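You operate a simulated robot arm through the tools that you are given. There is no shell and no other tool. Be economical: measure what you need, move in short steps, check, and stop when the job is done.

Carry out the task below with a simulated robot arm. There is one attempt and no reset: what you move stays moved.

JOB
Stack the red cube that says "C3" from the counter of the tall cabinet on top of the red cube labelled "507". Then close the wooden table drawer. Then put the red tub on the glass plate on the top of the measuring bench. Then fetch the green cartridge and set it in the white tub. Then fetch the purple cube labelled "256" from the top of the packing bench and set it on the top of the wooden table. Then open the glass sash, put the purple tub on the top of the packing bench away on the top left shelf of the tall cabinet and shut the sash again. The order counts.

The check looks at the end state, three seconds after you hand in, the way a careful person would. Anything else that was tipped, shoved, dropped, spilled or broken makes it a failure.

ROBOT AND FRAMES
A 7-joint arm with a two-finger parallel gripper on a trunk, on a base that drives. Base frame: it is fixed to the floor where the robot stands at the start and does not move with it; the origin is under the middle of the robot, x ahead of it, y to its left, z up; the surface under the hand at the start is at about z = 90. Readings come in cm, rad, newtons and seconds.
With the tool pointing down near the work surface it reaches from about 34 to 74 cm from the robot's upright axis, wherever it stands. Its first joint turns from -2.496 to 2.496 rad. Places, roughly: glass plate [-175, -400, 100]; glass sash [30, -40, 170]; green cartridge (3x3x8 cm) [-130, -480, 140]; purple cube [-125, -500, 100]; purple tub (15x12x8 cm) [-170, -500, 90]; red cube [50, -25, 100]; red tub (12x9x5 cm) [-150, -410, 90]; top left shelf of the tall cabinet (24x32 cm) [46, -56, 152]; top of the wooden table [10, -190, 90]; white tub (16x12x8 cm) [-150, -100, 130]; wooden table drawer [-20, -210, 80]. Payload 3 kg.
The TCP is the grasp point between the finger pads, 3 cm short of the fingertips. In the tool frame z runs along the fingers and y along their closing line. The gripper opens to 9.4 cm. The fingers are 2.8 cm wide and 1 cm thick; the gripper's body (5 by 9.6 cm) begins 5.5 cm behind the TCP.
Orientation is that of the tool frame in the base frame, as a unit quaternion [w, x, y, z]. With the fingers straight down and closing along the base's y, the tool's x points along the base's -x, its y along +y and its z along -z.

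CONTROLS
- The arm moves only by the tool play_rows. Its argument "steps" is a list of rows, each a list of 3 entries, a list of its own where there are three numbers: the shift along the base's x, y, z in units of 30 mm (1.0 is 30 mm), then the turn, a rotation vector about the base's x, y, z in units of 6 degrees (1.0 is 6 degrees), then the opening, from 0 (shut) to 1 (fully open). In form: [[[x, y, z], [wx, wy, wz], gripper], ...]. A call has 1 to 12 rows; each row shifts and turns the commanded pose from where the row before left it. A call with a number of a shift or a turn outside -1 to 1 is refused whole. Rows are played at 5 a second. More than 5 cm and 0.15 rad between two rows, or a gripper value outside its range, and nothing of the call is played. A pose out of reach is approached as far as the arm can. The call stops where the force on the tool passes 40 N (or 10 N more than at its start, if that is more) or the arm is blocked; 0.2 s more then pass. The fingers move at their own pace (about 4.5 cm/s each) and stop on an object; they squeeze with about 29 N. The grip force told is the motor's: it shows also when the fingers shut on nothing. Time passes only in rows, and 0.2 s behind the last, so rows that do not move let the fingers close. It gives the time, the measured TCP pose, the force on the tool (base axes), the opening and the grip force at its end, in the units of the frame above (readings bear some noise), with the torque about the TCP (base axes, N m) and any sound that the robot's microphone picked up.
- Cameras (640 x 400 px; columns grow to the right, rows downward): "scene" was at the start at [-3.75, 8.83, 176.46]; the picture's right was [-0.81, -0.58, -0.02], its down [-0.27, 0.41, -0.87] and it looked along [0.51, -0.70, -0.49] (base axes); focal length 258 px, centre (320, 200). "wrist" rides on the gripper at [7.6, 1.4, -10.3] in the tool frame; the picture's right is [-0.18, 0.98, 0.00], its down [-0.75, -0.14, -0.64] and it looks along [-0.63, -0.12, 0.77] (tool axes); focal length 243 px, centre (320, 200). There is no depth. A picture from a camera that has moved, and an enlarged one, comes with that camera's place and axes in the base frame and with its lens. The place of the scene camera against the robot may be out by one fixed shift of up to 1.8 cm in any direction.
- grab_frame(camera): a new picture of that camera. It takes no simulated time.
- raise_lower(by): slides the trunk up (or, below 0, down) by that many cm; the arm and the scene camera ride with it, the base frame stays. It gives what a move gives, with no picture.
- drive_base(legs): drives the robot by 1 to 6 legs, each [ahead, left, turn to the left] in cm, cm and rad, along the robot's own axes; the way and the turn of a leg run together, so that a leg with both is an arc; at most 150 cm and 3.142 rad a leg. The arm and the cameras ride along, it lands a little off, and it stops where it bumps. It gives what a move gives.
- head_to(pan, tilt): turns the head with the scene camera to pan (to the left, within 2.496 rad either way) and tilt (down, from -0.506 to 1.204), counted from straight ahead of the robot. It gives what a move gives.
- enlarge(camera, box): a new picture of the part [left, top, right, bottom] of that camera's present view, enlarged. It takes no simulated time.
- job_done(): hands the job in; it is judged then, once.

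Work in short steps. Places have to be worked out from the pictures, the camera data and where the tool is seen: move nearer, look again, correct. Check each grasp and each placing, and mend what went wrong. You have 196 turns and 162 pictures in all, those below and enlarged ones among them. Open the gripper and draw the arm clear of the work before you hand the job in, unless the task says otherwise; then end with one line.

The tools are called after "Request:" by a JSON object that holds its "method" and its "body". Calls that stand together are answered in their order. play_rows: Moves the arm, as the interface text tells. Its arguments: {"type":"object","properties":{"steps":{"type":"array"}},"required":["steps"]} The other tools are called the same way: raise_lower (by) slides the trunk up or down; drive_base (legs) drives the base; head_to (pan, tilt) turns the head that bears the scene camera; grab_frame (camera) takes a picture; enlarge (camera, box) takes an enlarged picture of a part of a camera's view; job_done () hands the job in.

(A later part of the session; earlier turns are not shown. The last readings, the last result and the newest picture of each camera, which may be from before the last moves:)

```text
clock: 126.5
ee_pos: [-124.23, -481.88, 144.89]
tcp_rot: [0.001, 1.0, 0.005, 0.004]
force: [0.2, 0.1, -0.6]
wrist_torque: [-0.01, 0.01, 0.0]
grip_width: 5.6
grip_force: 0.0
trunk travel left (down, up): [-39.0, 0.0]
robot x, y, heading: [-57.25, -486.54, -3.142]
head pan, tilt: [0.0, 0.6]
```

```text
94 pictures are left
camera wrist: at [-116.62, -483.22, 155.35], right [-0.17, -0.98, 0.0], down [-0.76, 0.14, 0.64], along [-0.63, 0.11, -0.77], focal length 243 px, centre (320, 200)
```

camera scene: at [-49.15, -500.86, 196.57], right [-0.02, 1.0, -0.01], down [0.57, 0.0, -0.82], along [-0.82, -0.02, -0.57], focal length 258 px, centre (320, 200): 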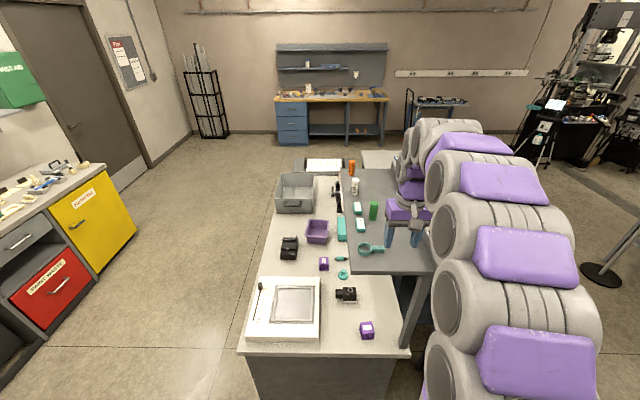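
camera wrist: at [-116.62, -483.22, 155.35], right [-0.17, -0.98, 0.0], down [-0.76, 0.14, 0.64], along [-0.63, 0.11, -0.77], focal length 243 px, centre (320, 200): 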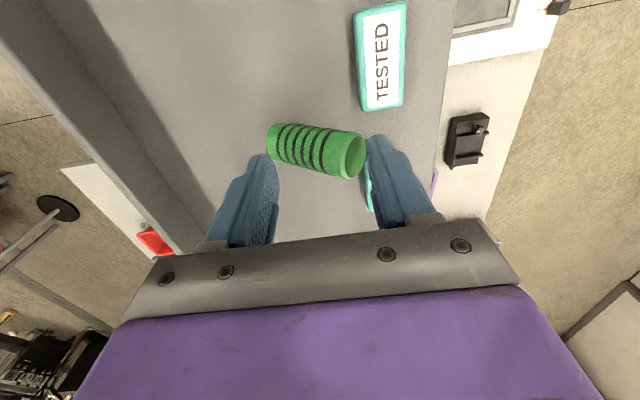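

The cartridge tipped over. I let a moment pass and look again before touching anything.

Request:
{"method": "play_rows", "body": {"steps": [[[0, 0, 0], [0, 0, 0], 0.6]]}}

Request:
{"method": "enlarge", "body": {"camera": "wrist", "box": [200, 60, 460, 240]}}

Request:
{"method": "enlarge", "body": {"camera": "scene", "box": [300, 130, 460, 290]}}

```text
clock: 127.0
ee_pos: [-123.99, -479.37, 145.33]
tcp_rot: [0.01, 1.0, 0.004, 0.0]
force: [-0.7, 0.3, 0.6]
wrist_torque: [-0.03, -0.03, 0.0]
grip_width: 5.65
grip_force: 0.0
trunk travel left (down, up): [-39.0, 0.0]
robot x, y, heading: [-57.5, -486.49, -3.139]
head pan, tilt: [0.0, 0.6]
```

```text
2.22 times, centred on (330, 150) of wrist
camera zoom: at [-116.26, -480.57, 155.78], right [-0.17, -0.98, 0.02], down [-0.75, 0.15, 0.64], along [-0.63, 0.1, -0.77], focal length 539 px, centre (298, 311)
```

zoom: 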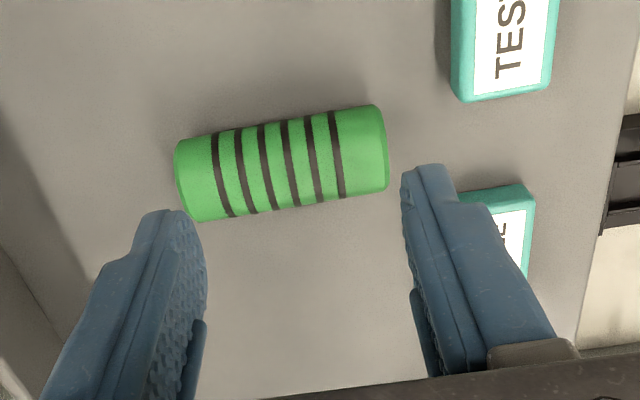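

```text
2.50 times, centred on (380, 210) of scene
camera zoom: at [-63.19, -500.23, 196.59], right [0.0, 1.0, -0.01], down [0.57, -0.01, -0.82], along [-0.82, 0.0, -0.57], focal length 645 px, centre (170, 175)
```

zoom: 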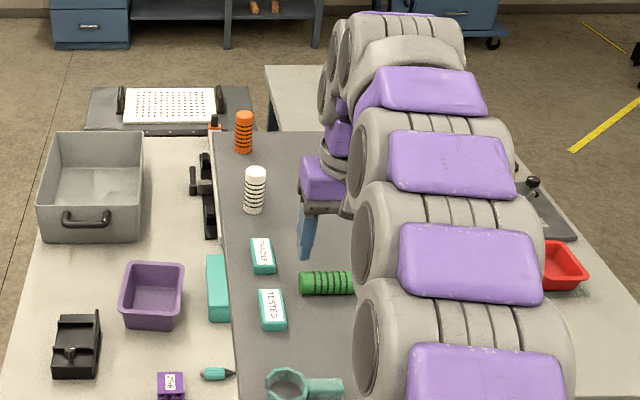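

The cartridge now lies flat on the beam, axis along y, centred ≈(-124, -479). The robot sways a bit with trunk high, so I rise, wait to settle, and turn the gripper 90° to grasp it across its diameter.

Request:
{"method": "play_rows", "body": {"steps": [[[0, 0, 0.8], [0, 0, 0], 0.7], [[0, 0, 0.8], [0, 0, 0], 0.7], [[0, 0, 0], [0, 0, 1], 0.7], [[0, 0, 0], [0, 0, 1], 0.7], [[0, 0, 0], [0, 0, 1], 0.7], [[0, 0, 0], [0, 0, 1], 0.7]]}}

Request:
{"method": "play_rows", "body": {"steps": [[[0, 0, 0], [0, 0, 0], 0.7]]}}

Request:
{"method": "play_rows", "body": {"steps": [[[0, 0, 0], [0, 0, 0], 0.7]]}}

Request:
{"method": "play_rows", "body": {"steps": [[[0, 0, 0], [0, 0, 0], 0.7], [[0, 0, 0], [0, 0, 0], 0.7], [[0, 0, 0], [0, 0, 0], 0.7], [[0, 0, 0], [0, 0, 0], 0.7]]}}

```text
clock: 128.3
ee_pos: [-124.35, -481.61, 150.13]
tcp_rot: [0.004, 0.977, 0.214, 0.002]
force: [-0.5, -0.4, -0.4]
wrist_torque: [0.05, 0.01, 0.0]
grip_width: 6.56
grip_force: 0.1
trunk travel left (down, up): [-39.0, 0.0]
robot x, y, heading: [-57.24, -486.71, -3.146]
head pan, tilt: [0.0, 0.6]
```

```text
clock: 128.8
ee_pos: [-124.44, -479.84, 150.07]
tcp_rot: [0.008, 0.977, 0.213, 0.0]
force: [0.2, -0.6, 0.0]
wrist_torque: [-0.01, -0.01, 0.04]
grip_width: 6.59
grip_force: 0.0
trunk travel left (down, up): [-39.0, 0.0]
robot x, y, heading: [-57.56, -486.38, -3.141]
head pan, tilt: [0.0, 0.6]
```

```text
clock: 129.2
ee_pos: [-124.33, -481.33, 150.11]
tcp_rot: [0.005, 0.977, 0.214, 0.002]
force: [-0.2, -0.3, 0.4]
wrist_torque: [-0.02, 0.05, -0.03]
grip_width: 6.58
grip_force: 0.0
trunk travel left (down, up): [-39.0, 0.0]
robot x, y, heading: [-57.73, -486.93, -3.142]
head pan, tilt: [0.0, 0.6]
```

```text
clock: 130.2
ee_pos: [-124.34, -481.19, 150.22]
tcp_rot: [0.006, 0.977, 0.213, 0.001]
force: [0.1, 0.3, 0.5]
wrist_torque: [0.03, 0.0, 0.0]
grip_width: 6.58
grip_force: 0.0
trunk travel left (down, up): [-39.0, 0.0]
robot x, y, heading: [-57.72, -486.69, -3.14]
head pan, tilt: [0.0, 0.6]
```

The sway damps within about 2 s. I finish the 90° turn and wait.

Request:
{"method": "play_rows", "body": {"steps": [[[0, 0, 0], [0, 0, 1], 0.7], [[0, 0, 0], [0, 0, 1], 0.7], [[0, 0, 0], [0, 0, 1], 0.7], [[0, 0, 0], [0, 0, 1], 0.7], [[0, 0, 0], [0, 0, 1], 0.7], [[0, 0, 0], [0, 0, 1], 0.7], [[0, 0, 0], [0, 0, 1], 0.7], [[0, 0, 0], [0, 0, 1], 0.7], [[0, 0, 0], [0, 0, 1], 0.7], [[0, 0, 0], [0, 0, 1], 0.7], [[0, 0, 0], [0, 0, 1], 0.7]]}}

Request:
{"method": "play_rows", "body": {"steps": [[[0, 0, 0], [0, 0, 0], 0.7], [[0, 0, 0], [0, 0, 0], 0.7], [[0, 0, 0], [0, 0, 0], 0.7], [[0, 0, 0], [0, 0, 0], 0.7], [[0, 0, 0], [0, 0, 0], 0.7], [[0, 0, 0], [0, 0, 0], 0.7], [[0, 0, 0], [0, 0, 0], 0.7], [[0, 0, 0], [0, 0, 0], 0.7]]}}

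Request:
{"method": "grab_frame", "body": {"camera": "wrist"}}

```text
clock: 132.6
ee_pos: [-124.41, -480.68, 150.29]
tcp_rot: [0.006, 0.703, 0.711, 0.005]
force: [1.0, 0.7, -0.1]
wrist_torque: [0.03, -0.02, 0.01]
grip_width: 6.56
grip_force: 0.0
trunk travel left (down, up): [-39.0, 0.0]
robot x, y, heading: [-57.48, -486.35, -3.143]
head pan, tilt: [0.0, 0.6]
```

```text
clock: 134.3
ee_pos: [-124.38, -480.6, 150.05]
tcp_rot: [0.005, 0.703, 0.711, 0.005]
force: [-0.4, -0.2, 0.0]
wrist_torque: [0.06, -0.01, -0.04]
grip_width: 6.58
grip_force: 0.1
trunk travel left (down, up): [-39.0, 0.0]
robot x, y, heading: [-57.51, -486.84, -3.137]
head pan, tilt: [0.0, 0.6]
```

```text
91 pictures are left
camera wrist: at [-123.08, -473.1, 160.55], right [0.98, -0.17, 0.01], down [-0.14, -0.75, 0.64], along [-0.1, -0.63, -0.77], focal length 243 px, centre (320, 200)
```

wrist: 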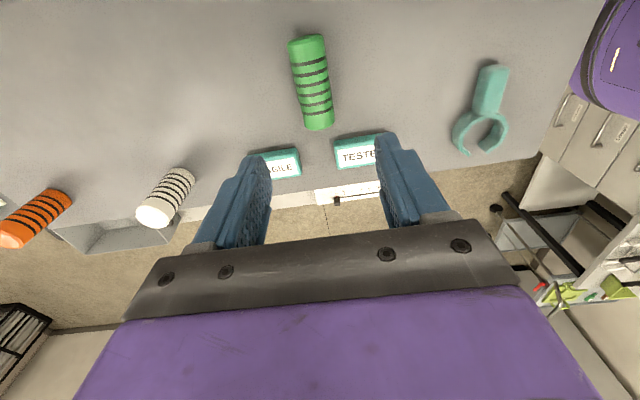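

Cylinder centre ≈(-124.3, -478.8), axis along y. I move +1.8 in y and descend to z≈144, wait, and check.

Request:
{"method": "play_rows", "body": {"steps": [[[0, 0.3, 0], [0, 0, 0], 0.7], [[0, 0.3, -0.5], [0, 0, 0], 0.7], [[0, 0, -0.5], [0, 0, 0], 0.7], [[0, 0, -0.5], [0, 0, 0], 0.7], [[0, 0, -0.4], [0, 0, 0], 0.7], [[0, 0, 0], [0, 0, 0], 0.7], [[0, 0, 0], [0, 0, 0], 0.7], [[0, 0, 0], [0, 0, 0], 0.7], [[0, 0, 0], [0, 0, 0], 0.7], [[0, 0, 0], [0, 0, 0], 0.7]]}}

Request:
{"method": "grab_frame", "body": {"camera": "wrist"}}

```text
clock: 136.6
ee_pos: [-124.25, -478.98, 144.49]
tcp_rot: [0.005, 0.704, 0.711, 0.004]
force: [0.1, -0.1, 0.4]
wrist_torque: [-0.05, -0.02, -0.02]
grip_width: 6.58
grip_force: 0.0
trunk travel left (down, up): [-39.0, 0.0]
robot x, y, heading: [-57.37, -486.48, -3.144]
head pan, tilt: [0.0, 0.6]
```

```text
90 pictures are left
camera wrist: at [-122.97, -471.39, 154.81], right [0.98, -0.17, 0.01], down [-0.14, -0.75, 0.64], along [-0.1, -0.63, -0.77], focal length 243 px, centre (320, 200)
```

wrist: 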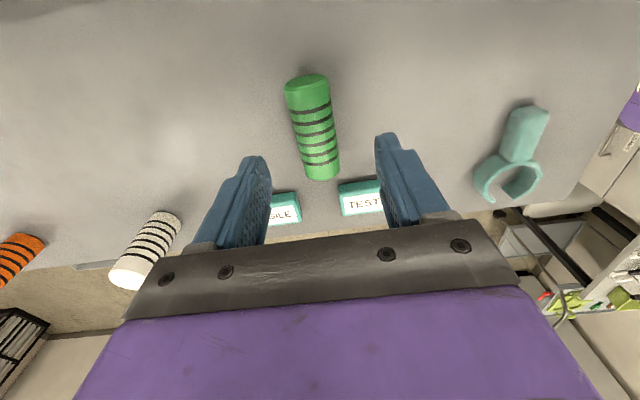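

Centred. Descend 3.6 cm in small steps.

Request:
{"method": "play_rows", "body": {"steps": [[[0, 0, -0.4], [0, 0, 0], 0.7], [[0, 0, -0.4], [0, 0, 0], 0.7], [[0, 0, -0.3], [0, 0, 0], 0.7], [[0, 0, 0], [0, 0, 0], 0.7], [[0, 0, 0], [0, 0, 0], 0.7]]}}

Request:
{"method": "grab_frame", "body": {"camera": "wrist"}}

```text
clock: 137.8
ee_pos: [-124.26, -478.9, 141.17]
tcp_rot: [0.005, 0.703, 0.712, 0.005]
force: [0.6, -0.4, -0.2]
wrist_torque: [-0.01, 0.0, -0.01]
grip_width: 6.6
grip_force: 0.1
trunk travel left (down, up): [-39.0, 0.0]
robot x, y, heading: [-57.6, -486.73, -3.139]
head pan, tilt: [0.0, 0.6]
```

```text
89 pictures are left
camera wrist: at [-122.96, -471.38, 151.48], right [0.98, -0.17, 0.01], down [-0.14, -0.75, 0.64], along [-0.1, -0.63, -0.77], focal length 243 px, centre (320, 200)
```

wrist: 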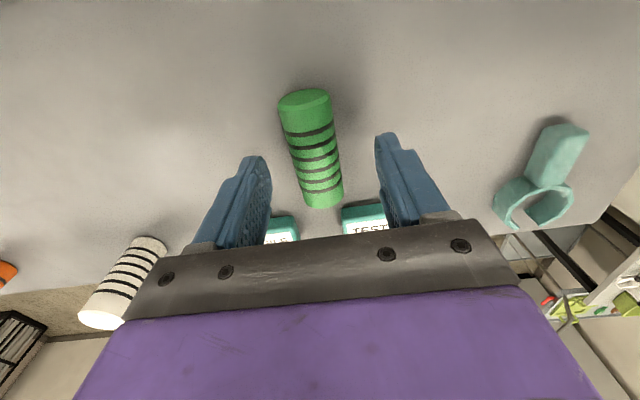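

Request:
{"method": "play_rows", "body": {"steps": [[[0, 0, -0.25], [0, 0, 0], 0.7], [[0, 0, 0], [0, 0, 0], 0.2], [[0, 0, 0], [0, 0, 0], 0.2], [[0, 0, 0], [0, 0, 0], 0.2], [[0, 0, 0], [0, 0, 0], 0.2], [[0, 0, 0], [0, 0, 0], 0.2], [[0, 0, 0], [0, 0, 0], 0.2]]}}

Request:
{"method": "grab_frame", "body": {"camera": "wrist"}}

```text
clock: 139.3
ee_pos: [-124.06, -478.93, 140.4]
tcp_rot: [0.005, 0.703, 0.711, 0.004]
force: [0.5, 0.5, 4.6]
wrist_torque: [-0.03, 0.01, 0.1]
grip_width: 2.8
grip_force: 29.4
trunk travel left (down, up): [-39.0, 0.0]
robot x, y, heading: [-57.56, -486.64, -3.144]
head pan, tilt: [0.0, 0.6]
```

```text
88 pictures are left
camera wrist: at [-122.9, -471.38, 150.79], right [0.98, -0.17, 0.01], down [-0.14, -0.75, 0.64], along [-0.1, -0.63, -0.77], focal length 243 px, centre (320, 200)
```

wrist: 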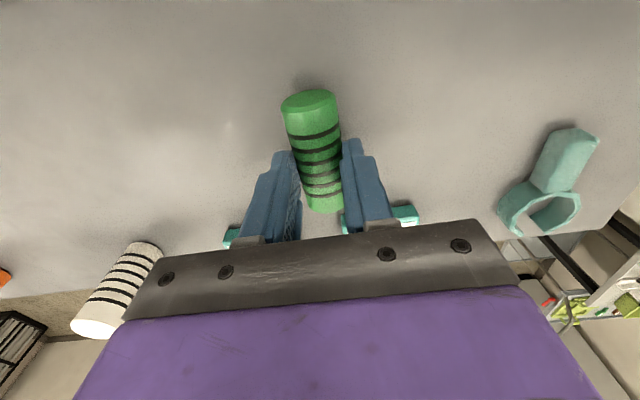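

Gripped at 2.8 cm. I lift slowly 12 cm and check it.

Request:
{"method": "play_rows", "body": {"steps": [[[0, 0, 0.3], [0, 0, 0], 0.2], [[0, 0, 0.6], [0, 0, 0], 0.2], [[0, 0, 0.8], [0, 0, 0], 0.2], [[0, 0, 0.8], [0, 0, 0], 0.2], [[0, 0, 0.8], [0, 0, 0], 0.2], [[0, 0, 0], [0, 0, 0], 0.2], [[0, 0, 0], [0, 0, 0], 0.2]]}}

Request:
{"method": "grab_frame", "body": {"camera": "wrist"}}

```text
clock: 140.9
ee_pos: [-124.21, -478.95, 150.17]
tcp_rot: [0.005, 0.704, 0.71, 0.004]
force: [0.6, -0.3, -0.8]
wrist_torque: [-0.02, 0.02, -0.02]
grip_width: 2.81
grip_force: 29.2
trunk travel left (down, up): [-39.0, 0.0]
robot x, y, heading: [-57.63, -486.51, -3.141]
head pan, tilt: [0.0, 0.6]
```

```text
87 pictures are left
camera wrist: at [-122.89, -471.38, 160.57], right [0.98, -0.17, 0.01], down [-0.14, -0.75, 0.64], along [-0.1, -0.63, -0.77], focal length 243 px, centre (320, 200)
```

wrist: 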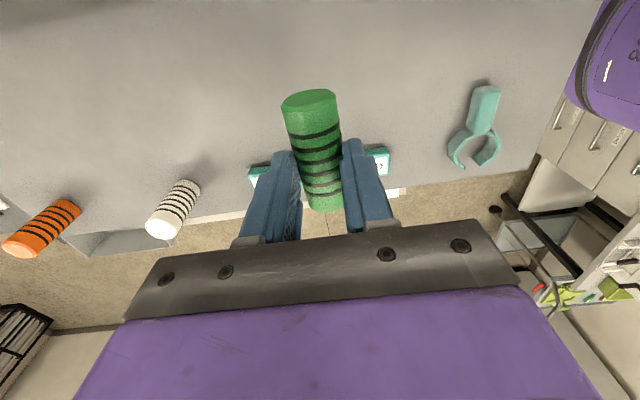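

Cartridge held securely. I retract the arm and drive along the lane to the rack with the white tub near (-150, -100, 130).

Request:
{"method": "play_rows", "body": {"steps": [[[0.9, -0.2, 0.2], [0, 0, 0], 0.2], [[0.9, -0.2, 0.2], [0, 0, 0], 0.2], [[0.9, -0.2, 0.2], [0, 0, 0], 0.2], [[0.9, -0.2, 0], [0, 0, 0], 0.2], [[0.9, -0.2, 0], [0, 0, 0], 0.2], [[0.9, 0, 0], [0, 0, 0], 0.2]]}}

Request:
{"method": "drive_base", "body": {"legs": [[-12, 0, 0], [0, -150, 0], [25, 0, 0], [0, -110, 0]]}}

Request:
{"method": "head_to", "body": {"pan": -0.7, "tilt": 0.4}}

Request:
{"method": "grab_frame", "body": {"camera": "scene"}}

```text
clock: 142.3
ee_pos: [-107.77, -481.94, 152.15]
tcp_rot: [0.004, 0.704, 0.71, 0.004]
force: [0.4, 0.2, -0.3]
wrist_torque: [0.01, 0.0, 0.01]
grip_width: 2.83
grip_force: 29.3
trunk travel left (down, up): [-39.0, 0.0]
robot x, y, heading: [-57.69, -486.5, -3.138]
head pan, tilt: [0.0, 0.6]
```

```text
clock: 157.2
ee_pos: [-119.94, -222.44, 152.11]
tcp_rot: [0.005, 0.705, 0.709, 0.004]
force: [-0.6, -0.8, -0.6]
wrist_torque: [-0.01, 0.01, -0.04]
grip_width: 2.78
grip_force: 29.5
trunk travel left (down, up): [-39.0, 0.0]
robot x, y, heading: [-69.29, -226.91, 3.136]
head pan, tilt: [0.0, 0.6]
```

```text
clock: 158.3
ee_pos: [-119.82, -222.2, 152.12]
tcp_rot: [0.005, 0.705, 0.709, 0.003]
force: [-0.4, 0.2, -1.3]
wrist_torque: [-0.03, 0.03, -0.02]
grip_width: 2.8
grip_force: 29.0
trunk travel left (down, up): [-39.0, 0.0]
robot x, y, heading: [-69.36, -226.8, 3.138]
head pan, tilt: [-0.7, 0.4]
```

```text
86 pictures are left
camera scene: at [-73.44, -236.51, 198.31], right [0.65, 0.76, 0.0], down [0.3, -0.25, -0.92], along [-0.7, 0.59, -0.39], focal length 258 px, centre (320, 200)
```

scene: 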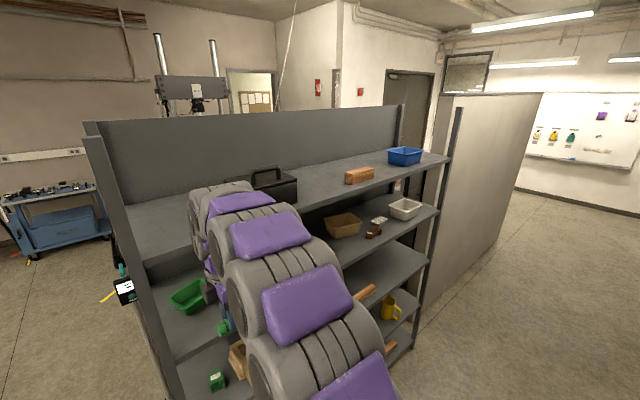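

The white tub stands on the second shelf (z≈127) near (-150, -103), with the top shelf above at z≈160, so I must enter with the tool tilted. I drive on to y≈-108 and look closer.

Request:
{"method": "drive_base", "body": {"legs": [[0, -118, 0.005]]}}

Request:
{"method": "head_to", "body": {"pan": 0.0, "tilt": 0.65}}

Request:
{"method": "grab_frame", "body": {"camera": "scene"}}

Request:
{"method": "grab_frame", "body": {"camera": "wrist"}}

```text
clock: 164.3
ee_pos: [-120.62, -105.01, 152.19]
tcp_rot: [0.003, 0.699, 0.715, 0.005]
force: [0.3, 0.4, -0.5]
wrist_torque: [0.06, 0.0, -0.02]
grip_width: 2.78
grip_force: 28.9
trunk travel left (down, up): [-39.0, 0.0]
robot x, y, heading: [-69.97, -108.58, -3.126]
head pan, tilt: [-0.7, 0.4]
```

```text
clock: 165.4
ee_pos: [-120.42, -104.57, 152.14]
tcp_rot: [0.004, 0.699, 0.716, 0.004]
force: [0.4, 0.4, 0.6]
wrist_torque: [0.02, -0.02, 0.0]
grip_width: 2.79
grip_force: 29.7
trunk travel left (down, up): [-39.0, 0.0]
robot x, y, heading: [-69.75, -108.27, -3.124]
head pan, tilt: [0.0, 0.649]
```

```text
85 pictures are left
camera scene: at [-75.48, -124.19, 196.05], right [-0.01, 1.0, 0.0], down [0.61, 0.01, -0.8], along [-0.8, -0.01, -0.61], focal length 258 px, centre (320, 200)
```

scene: 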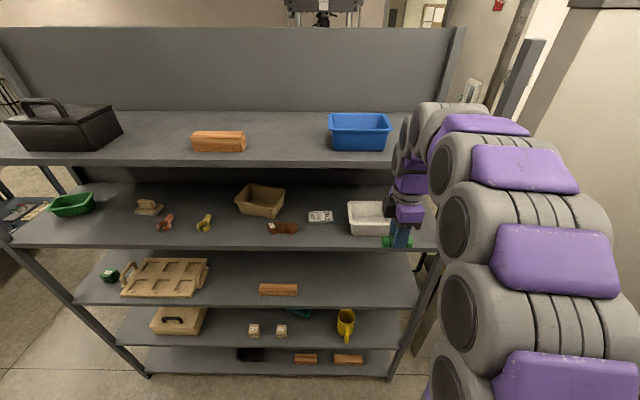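

```text
84 pictures are left
camera wrist: at [-119.2, -97.07, 162.57], right [0.99, -0.16, 0.01], down [-0.13, -0.76, 0.64], along [-0.09, -0.63, -0.77], focal length 243 px, centre (320, 200)
```

wrist: 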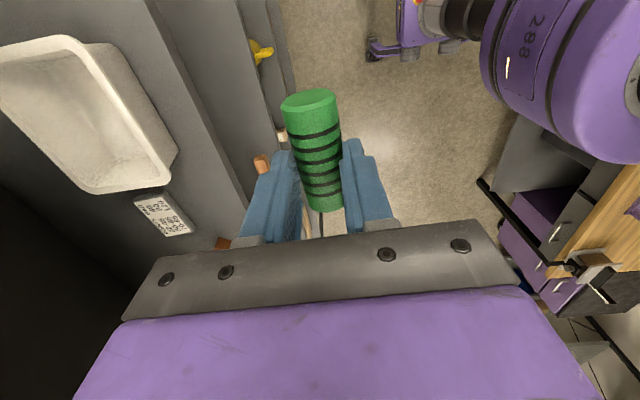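

The wrist view gives the tub: rim corners about (-141,-96), (-139,-109), (-154,-113), (-157,-100), centre ≈(-147.6, -104.5), rim z≈135–136. I tilt the tool 48° so the fingers point toward the rack.

Request:
{"method": "play_rows", "body": {"steps": [[[0.2, 0, 0], [0, 1, 0], 0.2], [[0.2, 0, 0], [0, 1, 0], 0.2], [[0.2, 0, 0], [0, 1, 0], 0.2], [[0.2, 0, 0], [0, 1, 0], 0.2], [[0.2, 0, -0.2], [0, 1, 0], 0.2], [[0, 0, -0.4], [0, 1, 0], 0.2], [[0, 0, -0.4], [0, 1, 0], 0.2], [[0, 0, -0.4], [0, 1, 0], 0.2], [[0, 0, 0], [0, 0, 0], 0.2]]}}

Request:
{"method": "grab_frame", "body": {"camera": "scene"}}

Request:
{"method": "grab_frame", "body": {"camera": "wrist"}}

```text
clock: 167.4
ee_pos: [-117.31, -104.54, 147.99]
tcp_rot: [-0.287, 0.639, 0.655, -0.282]
force: [0.2, -0.4, -0.1]
wrist_torque: [-0.01, -0.03, 0.01]
grip_width: 2.81
grip_force: 28.9
trunk travel left (down, up): [-39.0, 0.0]
robot x, y, heading: [-70.14, -108.65, -3.125]
head pan, tilt: [0.0, 0.649]
```

```text
83 pictures are left
camera scene: at [-75.28, -124.03, 196.07], right [-0.01, 1.0, 0.0], down [0.61, 0.01, -0.8], along [-0.8, -0.01, -0.61], focal length 258 px, centre (320, 200)
```

scene: 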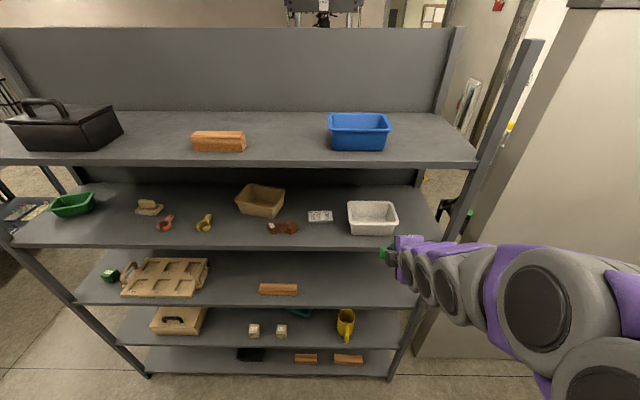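

```text
82 pictures are left
camera wrist: at [-109.02, -96.98, 154.12], right [0.67, -0.16, -0.73], down [0.39, -0.76, 0.53], along [-0.63, -0.64, -0.44], focal length 243 px, centre (320, 200)
```

wrist: 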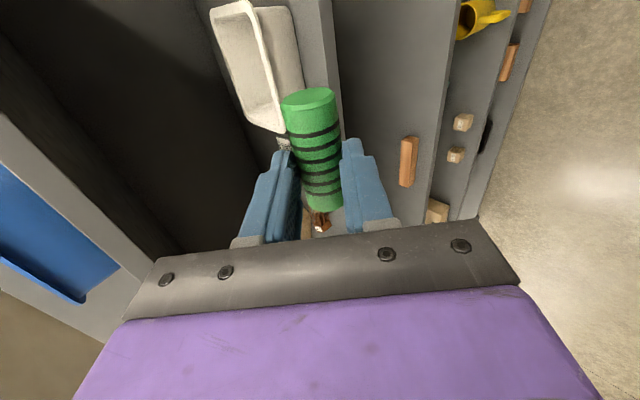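

The tub's long side runs along y; centre ≈(-149, -104.5). I lower 4.5 cm and drive 18 cm forward so the fingers come just short of the tub, between the shelves.

Request:
{"method": "play_rows", "body": {"steps": [[[0, 0, -0.75], [0, 0, 0], 0.2], [[0, 0, -0.75], [0, 0, 0], 0.2]]}}

Request:
{"method": "drive_base", "body": {"legs": [[16, 0, 0]]}}

Request:
{"method": "play_rows", "body": {"steps": [[[0, 0, 0], [0, 0, 0], 0.2], [[0, 0, 0], [0, 0, 0], 0.2], [[0, 0, 0], [0, 0, 0], 0.2], [[0, 0, 0], [0, 0, 0], 0.2], [[0, 0, 0], [0, 0, 0], 0.2]]}}

Request:
{"method": "grab_frame", "body": {"camera": "scene"}}

Request:
{"method": "grab_frame", "body": {"camera": "wrist"}}

```text
clock: 168.0
ee_pos: [-119.23, -104.25, 144.67]
tcp_rot: [-0.284, 0.64, 0.657, -0.28]
force: [0.5, 0.2, -0.3]
wrist_torque: [0.02, -0.02, -0.03]
grip_width: 2.77
grip_force: 28.9
out of reach, approached as far as the arm can: row 1, 2
trunk travel left (down, up): [-39.0, 0.0]
robot x, y, heading: [-69.78, -108.54, -3.13]
head pan, tilt: [0.0, 0.649]
```

```text
clock: 169.4
ee_pos: [-135.45, -104.58, 144.72]
tcp_rot: [-0.285, 0.64, 0.657, -0.28]
force: [-0.6, 0.2, -0.7]
wrist_torque: [0.01, -0.02, 0.01]
grip_width: 2.79
grip_force: 29.2
trunk travel left (down, up): [-39.0, 0.0]
robot x, y, heading: [-86.86, -108.33, -3.13]
head pan, tilt: [0.0, 0.649]
```

```text
clock: 170.6
ee_pos: [-135.5, -104.61, 144.61]
tcp_rot: [-0.285, 0.64, 0.656, -0.28]
force: [-0.2, -0.2, 0.0]
wrist_torque: [0.0, 0.01, 0.02]
grip_width: 2.81
grip_force: 29.0
trunk travel left (down, up): [-39.0, 0.0]
robot x, y, heading: [-86.41, -108.71, -3.13]
head pan, tilt: [0.0, 0.649]
```

```text
81 pictures are left
camera scene: at [-91.68, -124.28, 196.06], right [-0.01, 1.0, 0.0], down [0.61, 0.01, -0.8], along [-0.8, -0.01, -0.61], focal length 258 px, centre (320, 200)
```

scene: 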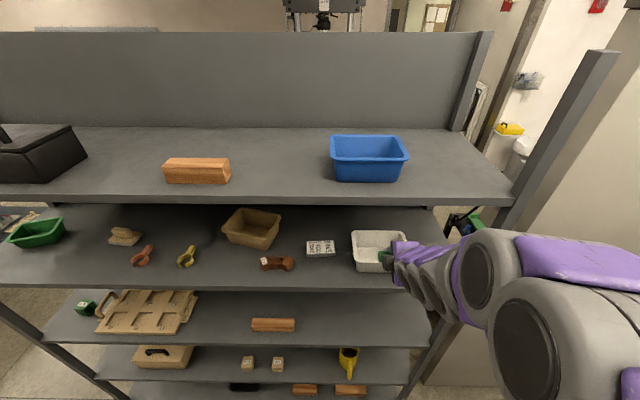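

```text
80 pictures are left
camera wrist: at [-127.04, -97.0, 150.8], right [0.67, -0.16, -0.72], down [0.39, -0.76, 0.53], along [-0.63, -0.64, -0.45], focal length 243 px, centre (320, 200)
```

wrist: 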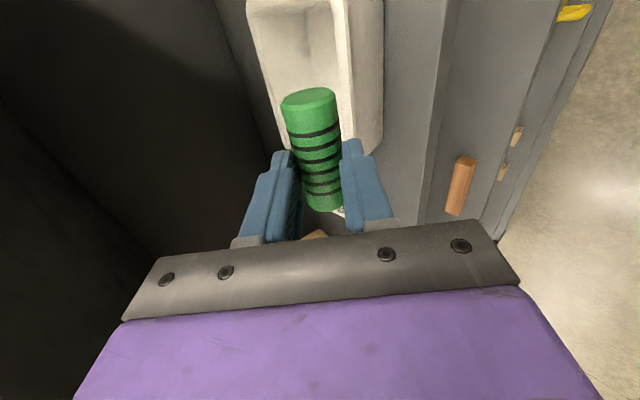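

Tub rim spans x≈-141…-153 below the fingers. I extend 10.7 cm in and lower ~5 cm so the cartridge is over the tub's middle.

Request:
{"method": "play_rows", "body": {"steps": [[[-0.9, 0, 0], [0, 0, 0], 0.2], [[-0.9, 0, -0.2], [0, 0, 0], 0.2], [[-0.9, 0, -0.3], [0, 0, 0], 0.2], [[-0.8, 0, -0.3], [0, 0, 0], 0.2], [[0, 0, -0.4], [0, 0, 0], 0.2], [[0, 0, 0], [0, 0, 0], 0.2], [[0, 0, 0], [0, 0, 0], 0.2], [[0, 0, 0], [0, 0, 0], 0.2]]}}

Request:
{"method": "grab_frame", "body": {"camera": "scene"}}

Request:
{"method": "grab_frame", "body": {"camera": "wrist"}}

```text
clock: 172.4
ee_pos: [-145.95, -104.51, 141.18]
tcp_rot: [-0.285, 0.64, 0.656, -0.281]
force: [0.0, -0.1, -0.5]
wrist_torque: [0.02, -0.01, 0.02]
grip_width: 2.77
grip_force: 28.9
trunk travel left (down, up): [-39.0, 0.0]
robot x, y, heading: [-86.54, -108.81, -3.126]
head pan, tilt: [0.0, 0.649]
```

```text
79 pictures are left
camera scene: at [-91.79, -124.3, 196.06], right [-0.01, 1.0, 0.0], down [0.61, 0.01, -0.8], along [-0.8, -0.01, -0.61], focal length 258 px, centre (320, 200)
```

scene: 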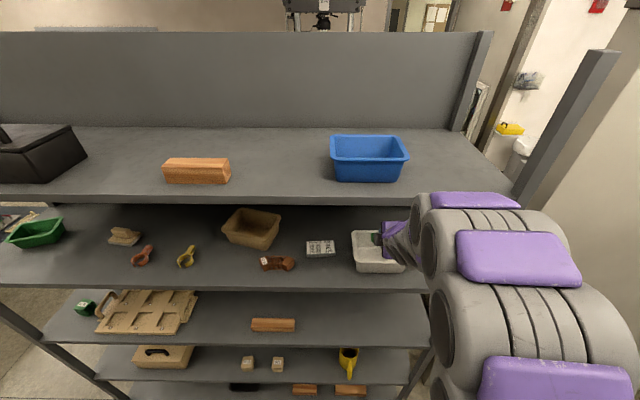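

```text
78 pictures are left
camera wrist: at [-137.51, -97.02, 147.32], right [0.67, -0.16, -0.72], down [0.39, -0.76, 0.53], along [-0.63, -0.64, -0.45], focal length 243 px, centre (320, 200)
```

wrist: 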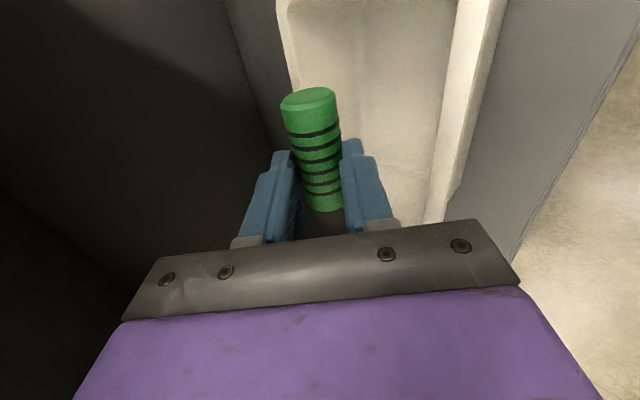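

Cartridge is over the tub's centre. I lower 2 cm and open.

Request:
{"method": "play_rows", "body": {"steps": [[[0, 0, -0.35], [0, 0, 0], 0.2], [[0, 0, -0.35], [0, 0, 0], 0.2], [[0, 0, 0], [0, 0, 0], 0.2], [[0, 0, 0], [0, 0, 0], 0.5], [[0, 0, 0], [0, 0, 0], 0.6], [[0, 0, 0], [0, 0, 0], 0.6], [[0, 0, 0], [0, 0, 0], 0.6]]}}

Request:
{"method": "grab_frame", "body": {"camera": "wrist"}}

```text
clock: 174.0
ee_pos: [-145.77, -104.56, 138.97]
tcp_rot: [-0.285, 0.64, 0.656, -0.281]
force: [-0.3, 0.6, 0.3]
wrist_torque: [-0.01, 0.0, 0.01]
grip_width: 5.66
grip_force: 0.0
trunk travel left (down, up): [-39.0, 0.0]
robot x, y, heading: [-86.39, -108.65, -3.129]
head pan, tilt: [0.0, 0.649]
```

```text
77 pictures are left
camera wrist: at [-137.45, -97.0, 145.17], right [0.67, -0.16, -0.72], down [0.39, -0.76, 0.53], along [-0.63, -0.64, -0.45], focal length 243 px, centre (320, 200)
```

wrist: 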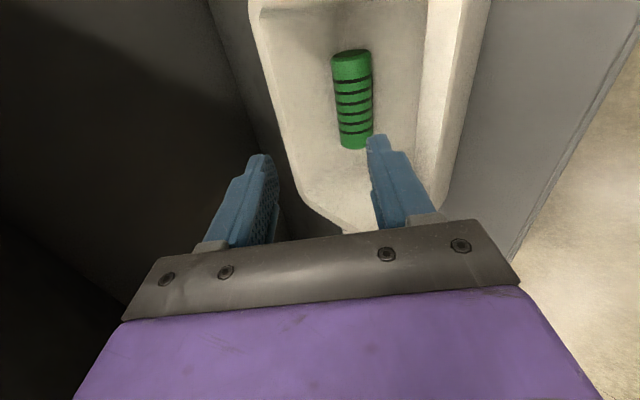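

The cartridge lies in the white tub. I retract along the tool axis, then out.

Request:
{"method": "play_rows", "body": {"steps": [[[0.6, 0, 0.6], [0, 0, 0], 0.6], [[0.6, 0, 0.5], [0, 0, 0], 0.6], [[0.8, 0, 0.3], [0, 0, 0], 0.6], [[0.8, 0, 0], [0, 0, 0], 0.6]]}}

Request:
{"method": "drive_base", "body": {"legs": [[-18, 0, -0.01]]}}

Request:
{"method": "enlarge", "body": {"camera": "scene", "box": [220, 120, 440, 300]}}

```text
clock: 175.0
ee_pos: [-137.5, -104.7, 143.06]
tcp_rot: [-0.286, 0.639, 0.657, -0.281]
force: [0.7, 0.2, 0.9]
wrist_torque: [-0.01, 0.0, 0.01]
grip_width: 5.66
grip_force: 0.1
trunk travel left (down, up): [-39.0, 0.0]
robot x, y, heading: [-86.26, -108.49, -3.13]
head pan, tilt: [0.0, 0.649]
```

```text
clock: 176.5
ee_pos: [-119.61, -103.81, 142.97]
tcp_rot: [-0.288, 0.644, 0.652, -0.278]
force: [0.4, -0.1, -0.1]
wrist_torque: [-0.02, 0.02, -0.01]
grip_width: 5.64
grip_force: 0.1
trunk travel left (down, up): [-39.0, 0.0]
robot x, y, heading: [-68.91, -108.71, -3.145]
head pan, tilt: [0.0, 0.649]
```

```text
2.22 times, centred on (330, 210) of scene
camera zoom: at [-74.08, -124.14, 196.06], right [0.0, 1.0, 0.0], down [0.61, 0.0, -0.8], along [-0.8, 0.0, -0.61], focal length 573 px, centre (298, 178)
```

zoom: 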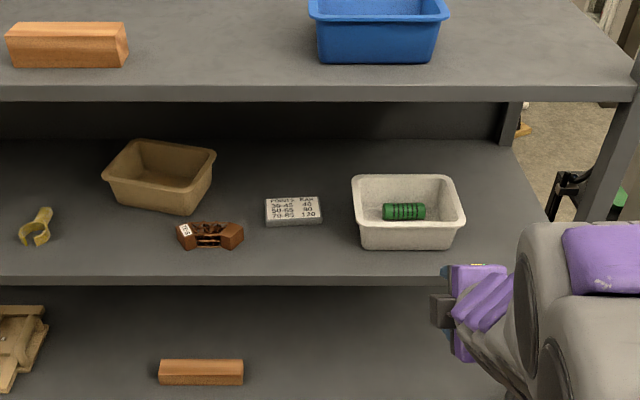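

Cartridge is in the white tub. Now for the purple cube: I bring the tool upright and un-twist it.

Request:
{"method": "play_rows", "body": {"steps": [[[0.2, 0, 0.3], [0, -1, 0], 0.6], [[0.2, 0, 0.3], [0, -1, 0], 0.6], [[0.2, 0, 0.3], [0, -1, 0], 0.6], [[0, 0, 0.3], [0, -1, 0], 0.6], [[0, 0, 0], [0, -1, 0], 0.6], [[0, 0, 0], [0, -1, 0], 0.6], [[0, 0, 0], [0, -1, 0], 0.6], [[0, 0, 0], [0, -1, 0], 0.6], [[0, 0, 0], [0, 0, -1], 0.6], [[0, 0, 0], [0, 0, -1], 0.6], [[0, 0, 0], [0, 0, -1], 0.6], [[0, 0, 0], [0, 0, -1], 0.6]]}}

Request:
{"method": "play_rows", "body": {"steps": [[[0, 0, 0], [0, 0, -1], 0.6], [[0, 0, 0], [0, 0, -1], 0.6], [[0, 0, 0], [0, 0, -1], 0.6], [[0, 0, 0], [0, 0, -1], 0.6], [[0, 0, 0], [0, 0, -1], 0.6], [[0, 0, 0], [0, 0, -1], 0.6], [[0, 0, 0], [0, 0, -1], 0.6], [[0, 0, 0], [0, 0, -1], 0.6], [[0, 0, 0], [0, 0, -1], 0.6], [[0, 0, 0], [0, 0, -1], 0.6], [[0, 0, 0], [0, 0, -1], 0.6]]}}

Request:
{"method": "drive_base", "body": {"legs": [[0, 0, -1.571], [-110, 0, 0], [-100, 0, 0], [0, -22, 0]]}}

Request:
{"method": "raise_lower", "body": {"by": -19}}

```text
clock: 179.1
ee_pos: [-117.79, -103.81, 146.65]
tcp_rot: [0.004, 0.835, 0.55, 0.007]
force: [0.0, 0.6, 0.0]
wrist_torque: [-0.01, -0.01, 0.02]
grip_width: 5.65
grip_force: 0.3
trunk travel left (down, up): [-39.0, 0.0]
robot x, y, heading: [-68.61, -108.74, -3.143]
head pan, tilt: [0.0, 0.649]
```

```text
clock: 181.5
ee_pos: [-117.83, -103.77, 146.68]
tcp_rot: [0.007, 1.0, 0.006, 0.003]
force: [-0.6, 0.1, 0.5]
wrist_torque: [0.05, -0.03, 0.03]
grip_width: 5.66
grip_force: 0.1
trunk travel left (down, up): [-39.0, 0.0]
robot x, y, heading: [-68.61, -108.76, -3.141]
head pan, tilt: [0.0, 0.649]
```

```text
clock: 197.0
ee_pos: [-41.12, -268.01, 146.62]
tcp_rot: [0.007, 0.709, -0.705, -0.002]
force: [0.5, -0.3, 0.3]
wrist_torque: [0.02, 0.01, -0.01]
grip_width: 5.66
grip_force: 0.0
trunk travel left (down, up): [-39.0, 0.0]
robot x, y, heading: [-46.25, -317.11, 1.562]
head pan, tilt: [0.0, 0.649]
```

```text
clock: 199.0
ee_pos: [-40.35, -268.18, 127.66]
tcp_rot: [0.008, 0.71, -0.704, -0.003]
force: [-0.8, 0.0, -0.5]
wrist_torque: [-0.03, 0.01, 0.01]
grip_width: 5.66
grip_force: 0.0
trunk travel left (down, up): [-20.0, 19.0]
robot x, y, heading: [-46.05, -317.24, 1.567]
head pan, tilt: [0.0, 0.649]
```

Request:
{"method": "drive_base", "body": {"legs": [[-140, 0, 0], [-138, 0, 0], [0, 95, 0]]}}

Request:
{"method": "grab_frame", "body": {"camera": "scene"}}

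```text
clock: 217.0
ee_pos: [-141.02, -536.22, 127.62]
tcp_rot: [-0.008, -0.681, 0.733, 0.003]
force: [-0.4, -0.6, 0.1]
wrist_torque: [0.04, 0.01, 0.02]
grip_width: 5.63
grip_force: 0.0
trunk travel left (down, up): [-20.0, 19.0]
robot x, y, heading: [-150.14, -584.71, 1.482]
head pan, tilt: [0.0, 0.649]
```

```text
75 pictures are left
camera scene: at [-163.42, -578.8, 177.06], right [1.0, -0.09, 0.0], down [-0.05, -0.6, -0.8], along [0.07, 0.79, -0.61], focal length 258 px, centre (320, 200)
```

scene: 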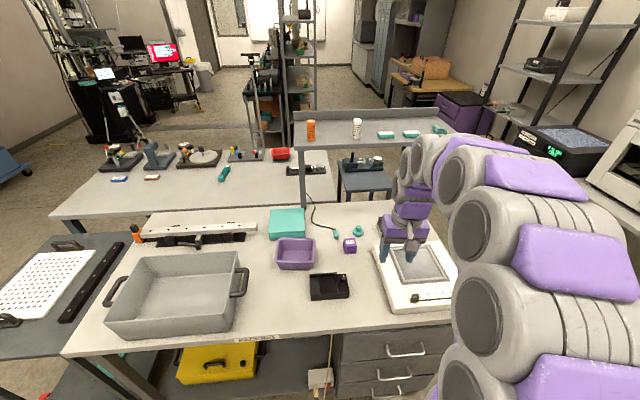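

Cube ≈(-145, -504), purple tub ≈(-167, -506), bench back edge y≈-536. I correct the heading and move up 11 cm to the bench.

Request:
{"method": "drive_base", "body": {"legs": [[0, 0, 0.088], [11, 0, 0]]}}

Request:
{"method": "play_rows", "body": {"steps": [[[0, 0.9, -0.3], [0, 0, 0], 0.8], [[0, 0.9, -0.3], [0, 0, 0], 0.8], [[0, 0.9, -0.3], [0, 0, 0], 0.8], [[0, 0, 0], [0, 0, 0], 0.8], [[0, 0, 0], [0, 0, 0], 0.8], [[0, 0, 0], [0, 0, 0], 0.8]]}}

Request:
{"method": "grab_frame", "body": {"camera": "wrist"}}

```text
clock: 218.7
ee_pos: [-145.39, -524.87, 127.59]
tcp_rot: [0.007, 0.713, -0.701, -0.003]
force: [0.1, -0.4, -0.4]
wrist_torque: [-0.02, -0.02, -0.01]
grip_width: 5.65
grip_force: 0.0
trunk travel left (down, up): [-20.0, 19.0]
robot x, y, heading: [-150.48, -573.83, 1.572]
head pan, tilt: [0.0, 0.649]
```

```text
clock: 220.1
ee_pos: [-145.34, -517.25, 125.08]
tcp_rot: [0.007, 0.713, -0.701, -0.004]
force: [0.1, -0.9, -0.2]
wrist_torque: [-0.04, 0.03, -0.02]
grip_width: 7.52
grip_force: 0.0
trunk travel left (down, up): [-20.0, 19.0]
robot x, y, heading: [-150.16, -573.91, 1.568]
head pan, tilt: [0.0, 0.649]
```

```text
74 pictures are left
camera wrist: at [-146.51, -524.95, 135.55], right [-0.99, 0.17, 0.01], down [0.14, 0.76, 0.64], along [0.1, 0.63, -0.77], focal length 243 px, centre (320, 200)
```

wrist: 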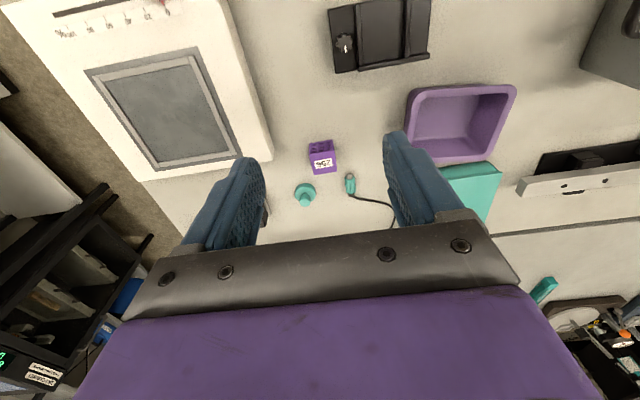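

Request:
{"method": "enlarge", "body": {"camera": "wrist", "box": [270, 60, 530, 220]}}

```text
2.46 times, centred on (400, 140) of wrist
camera zoom: at [-146.51, -524.95, 135.55], right [-0.99, 0.17, 0.01], down [0.14, 0.76, 0.64], along [0.1, 0.63, -0.77], focal length 597 px, centre (123, 348)
```

zoom: 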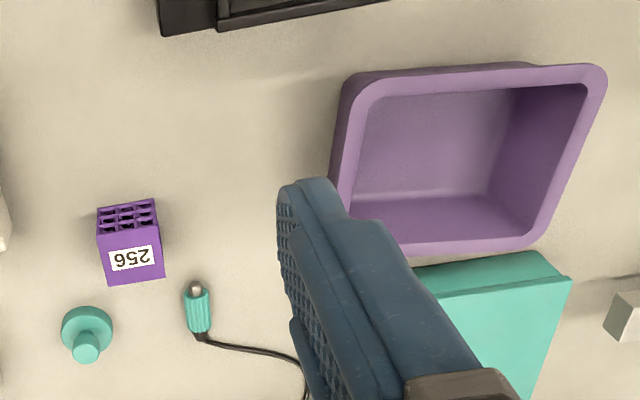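

Label "256" confirmed; cube centre ≈(-143.6, -500.9), square to the axes, ~4.8 cm. I move over it.

Request:
{"method": "play_rows", "body": {"steps": [[[0.1, 0.9, -0.9], [0, 0, 0], 0.8], [[0.1, 0.9, -0.9], [0, 0, 0], 0.8], [[0.1, 0.9, -0.9], [0, 0, 0], 0.8], [[0.1, 0.9, -0.9], [0, 0, 0], 0.8], [[0.1, 0.9, -0.9], [0, 0, 0], 0.8], [[0.07, 0.9, -0.9], [0, 0, 0], 0.8], [[0, 0, 0], [0, 0, 0], 0.8], [[0, 0, 0], [0, 0, 0], 0.8], [[0, 0, 0], [0, 0, 0], 0.8], [[0, 0, 0], [0, 0, 0], 0.8]]}}

Request:
{"method": "grab_frame", "body": {"camera": "wrist"}}

```text
clock: 222.3
ee_pos: [-143.65, -500.76, 108.73]
tcp_rot: [0.007, 0.712, -0.702, -0.003]
force: [-0.4, -1.2, -0.2]
wrist_torque: [0.03, 0.01, -0.01]
grip_width: 7.5
grip_force: 0.0
trunk travel left (down, up): [-20.0, 19.0]
robot x, y, heading: [-150.36, -574.03, 1.577]
head pan, tilt: [0.0, 0.649]
```

```text
72 pictures are left
camera wrist: at [-144.75, -508.48, 119.24], right [-0.99, 0.17, 0.01], down [0.14, 0.76, 0.64], along [0.1, 0.63, -0.77], focal length 243 px, centre (320, 200)
```

wrist: 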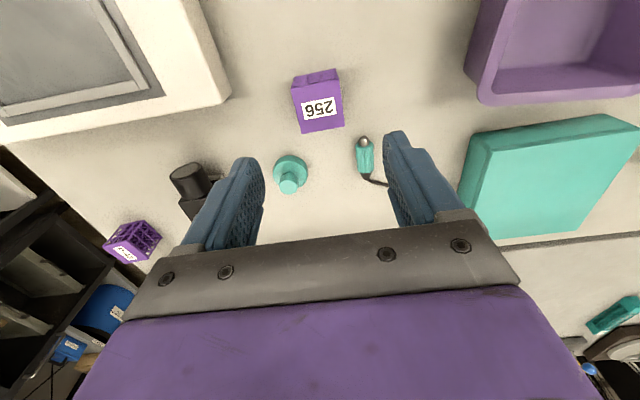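

Aligned. I descend to z≈94.5.

Request:
{"method": "play_rows", "body": {"steps": [[[0, 0.06, -0.8], [0, 0, 0], 0.8], [[0, 0, -0.8], [0, 0, 0], 0.8], [[0, 0, -0.8], [0, 0, 0], 0.8], [[0, 0, -0.8], [0, 0, 0], 0.8], [[0, 0, -0.8], [0, 0, 0], 0.8], [[0, 0, -0.7], [0, 0, 0], 0.8], [[0, 0, 0], [0, 0, 0], 0.8], [[0, 0, 0], [0, 0, 0], 0.8]]}}

Request:
{"method": "grab_frame", "body": {"camera": "wrist"}}

```text
clock: 224.1
ee_pos: [-143.72, -500.87, 94.58]
tcp_rot: [0.007, 0.712, -0.702, -0.004]
force: [-0.1, 0.3, 0.1]
wrist_torque: [0.01, 0.01, -0.02]
grip_width: 7.55
grip_force: 0.0
trunk travel left (down, up): [-20.0, 19.0]
robot x, y, heading: [-150.5, -574.04, 1.573]
head pan, tilt: [0.0, 0.649]
```

```text
71 pictures are left
camera wrist: at [-144.76, -508.53, 105.08], right [-0.99, 0.17, 0.01], down [0.14, 0.76, 0.64], along [0.1, 0.63, -0.77], focal length 243 px, centre (320, 200)
```

wrist: 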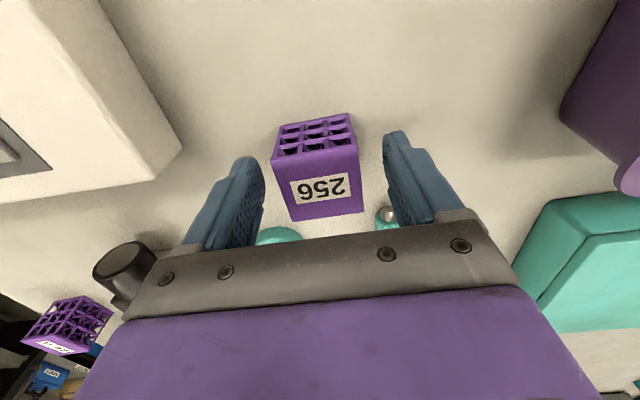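

Request:
{"method": "play_rows", "body": {"steps": [[[0, 0, 0], [0, 0, 0], 0.3], [[0, 0, 0], [0, 0, 0], 0.3], [[0, 0, 0], [0, 0, 0], 0.3], [[0, 0, 0], [0, 0, 0], 0.3], [[0, 0, 0.5], [0, 0, 0], 0.3], [[0, 0, 0.9], [0, 0, 0], 0.3], [[0, 0, 0.9], [0, 0, 0], 0.3], [[0, -0.5, 0.9], [0, 0, 0], 0.3], [[0, -0.9, 0.9], [0, 0, 0], 0.3], [[0, -0.9, 0.9], [0, 0, 0], 0.3], [[0, -0.9, 0.5], [0, 0, 0], 0.3]]}}

Request:
{"method": "grab_frame", "body": {"camera": "wrist"}}

```text
clock: 226.5
ee_pos: [-143.65, -510.46, 111.38]
tcp_rot: [0.007, 0.713, -0.702, -0.004]
force: [0.1, 0.4, -0.6]
wrist_torque: [0.0, -0.04, -0.01]
grip_width: 4.91
grip_force: 29.1
trunk travel left (down, up): [-20.0, 19.0]
robot x, y, heading: [-150.25, -573.82, 1.572]
head pan, tilt: [0.0, 0.649]
```

```text
70 pictures are left
camera wrist: at [-144.68, -518.17, 121.78], right [-0.99, 0.17, 0.01], down [0.14, 0.76, 0.64], along [0.1, 0.63, -0.77], focal length 243 px, centre (320, 200)
```

wrist: 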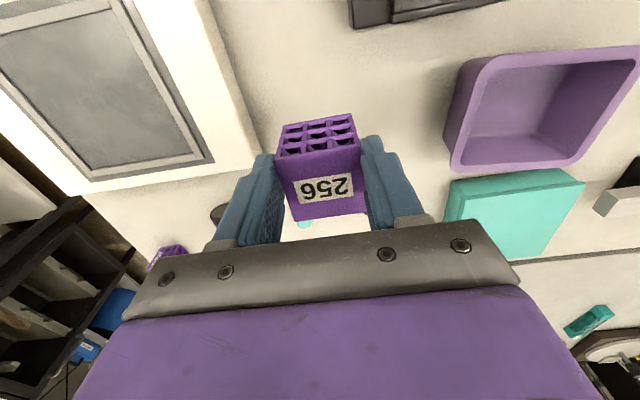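

Cube 256 is held. I raise it, back off from the bench and drive around toward the wooden table.

Request:
{"method": "play_rows", "body": {"steps": [[[0, -0.9, 0.9], [0, 0, 0], 0.3], [[0, -0.9, 0.9], [0, 0, 0], 0.3], [[0, -0.9, 0.9], [0, 0, 0], 0.3], [[0, 0, 0.9], [0, 0, 0], 0.3], [[0, 0, 0.9], [0, 0, 0], 0.3]]}}

Request:
{"method": "drive_base", "body": {"legs": [[-16, 0, 0], [0, -104, 0]]}}

```text
clock: 227.7
ee_pos: [-143.8, -518.26, 124.88]
tcp_rot: [0.007, 0.713, -0.701, -0.003]
force: [0.7, -0.3, 0.3]
wrist_torque: [0.0, 0.0, 0.0]
grip_width: 4.93
grip_force: 28.7
trunk travel left (down, up): [-20.0, 19.0]
robot x, y, heading: [-150.63, -573.91, 1.569]
head pan, tilt: [0.0, 0.649]
```

```text
clock: 234.0
ee_pos: [-42.72, -534.28, 124.8]
tcp_rot: [0.006, 0.716, -0.698, -0.003]
force: [-0.2, -0.1, 0.3]
wrist_torque: [-0.01, 0.0, -0.03]
grip_width: 4.87
grip_force: 29.0
trunk travel left (down, up): [-20.0, 19.0]
robot x, y, heading: [-48.93, -589.77, 1.58]
head pan, tilt: [0.0, 0.649]
```

Request:
{"method": "drive_base", "body": {"legs": [[135, 0, 0], [135, 0, 0], [0, 28, 0]]}}

```text
clock: 248.6
ee_pos: [-75.9, -266.26, 124.74]
tcp_rot: [0.013, 0.72, -0.694, -0.009]
force: [0.9, 0.6, -0.9]
wrist_torque: [0.04, 0.04, -0.01]
grip_width: 4.88
grip_force: 29.0
trunk travel left (down, up): [-20.0, 19.0]
robot x, y, heading: [-83.09, -321.84, 1.588]
head pan, tilt: [0.0, 0.649]
```

Request:
{"method": "drive_base", "body": {"legs": [[118, 0, 0], [0, 0, -1.588]]}}

Request:
{"method": "head_to", "body": {"pan": 0.0, "tilt": 0.7}}

Request:
{"method": "grab_frame", "body": {"camera": "scene"}}

```text
clock: 258.5
ee_pos: [-31.43, -208.93, 124.94]
tcp_rot: [-0.001, -0.015, 1.0, 0.008]
force: [0.3, -0.6, -1.5]
wrist_torque: [0.01, 0.03, 0.05]
grip_width: 4.9
grip_force: 28.4
trunk travel left (down, up): [-20.0, 19.0]
robot x, y, heading: [-86.69, -202.94, 0.018]
head pan, tilt: [0.0, 0.649]
```

```text
clock: 259.2
ee_pos: [-31.71, -209.03, 124.96]
tcp_rot: [0.0, -0.015, 1.0, 0.007]
force: [0.1, 0.6, -0.5]
wrist_torque: [0.0, 0.0, -0.01]
grip_width: 4.9
grip_force: 28.9
trunk travel left (down, up): [-20.0, 19.0]
robot x, y, heading: [-86.87, -202.52, 0.014]
head pan, tilt: [0.0, 0.7]
```

```text
69 pictures are left
camera scene: at [-80.82, -190.16, 176.63], right [0.02, -1.0, 0.0], down [-0.65, -0.01, -0.76], along [0.76, 0.01, -0.65], focal length 258 px, centre (320, 200)
```

scene: 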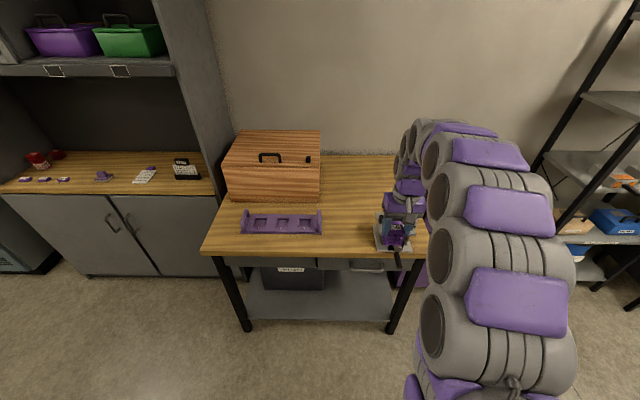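

The table's free spot is ≈(15, -199), between the box/bracket and the vise. I drive closer and check with the wrist camera.

Request:
{"method": "drive_base", "body": {"legs": [[0, 10, -0.015], [28, 0, 0]]}}

Request:
{"method": "play_rows", "body": {"steps": [[[0.8, 0, -0.3], [0, 0, 0], 0.3], [[0.8, 0, -0.3], [0, 0, 0], 0.3], [[0.8, 0, -0.3], [0, 0, 0], 0.3], [[0, 0, 0], [0, 0, 0], 0.3], [[0, 0, 0], [0, 0, 0], 0.3]]}}

Request:
{"method": "grab_frame", "body": {"camera": "wrist"}}

Request:
{"method": "grab_frame", "body": {"camera": "scene"}}

```text
clock: 261.9
ee_pos: [-3.87, -201.69, 124.78]
tcp_rot: [-0.001, -0.006, 1.0, 0.016]
force: [-0.5, -0.1, -0.5]
wrist_torque: [0.01, 0.0, -0.01]
grip_width: 4.89
grip_force: 29.3
trunk travel left (down, up): [-20.0, 19.0]
robot x, y, heading: [-59.08, -193.01, 0.008]
head pan, tilt: [0.0, 0.7]
```

```text
clock: 263.1
ee_pos: [2.96, -202.02, 122.19]
tcp_rot: [-0.001, -0.006, 1.0, 0.015]
force: [0.3, 0.6, 0.5]
wrist_torque: [0.0, 0.01, -0.01]
grip_width: 4.89
grip_force: 29.3
trunk travel left (down, up): [-20.0, 19.0]
robot x, y, heading: [-59.04, -193.53, 0.002]
head pan, tilt: [0.0, 0.7]
```

```text
68 pictures are left
camera wrist: at [-4.59, -201.04, 132.62], right [0.17, 0.98, 0.03], down [0.76, -0.15, 0.64], along [0.63, -0.08, -0.77], focal length 243 px, centre (320, 200)
```

wrist: 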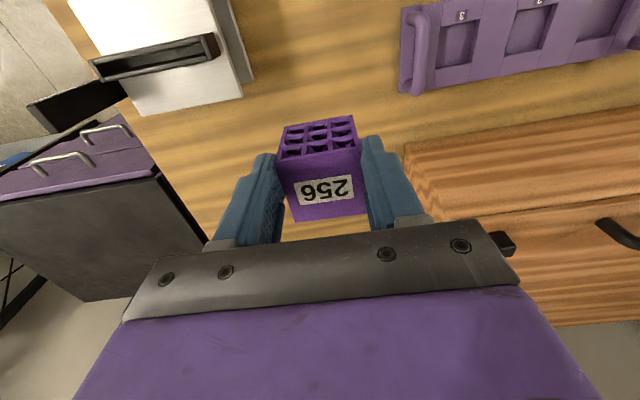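

```text
67 pictures are left
camera scene: at [-52.71, -182.54, 176.77], right [0.0, -1.0, -0.01], down [-0.65, 0.01, -0.76], along [0.76, 0.01, -0.65], focal length 258 px, centre (320, 200)
```

scene: 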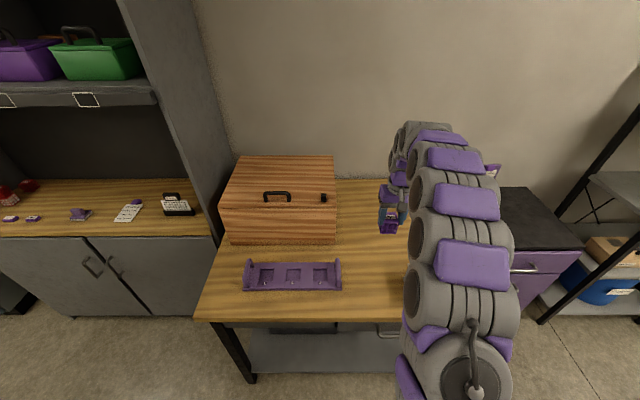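

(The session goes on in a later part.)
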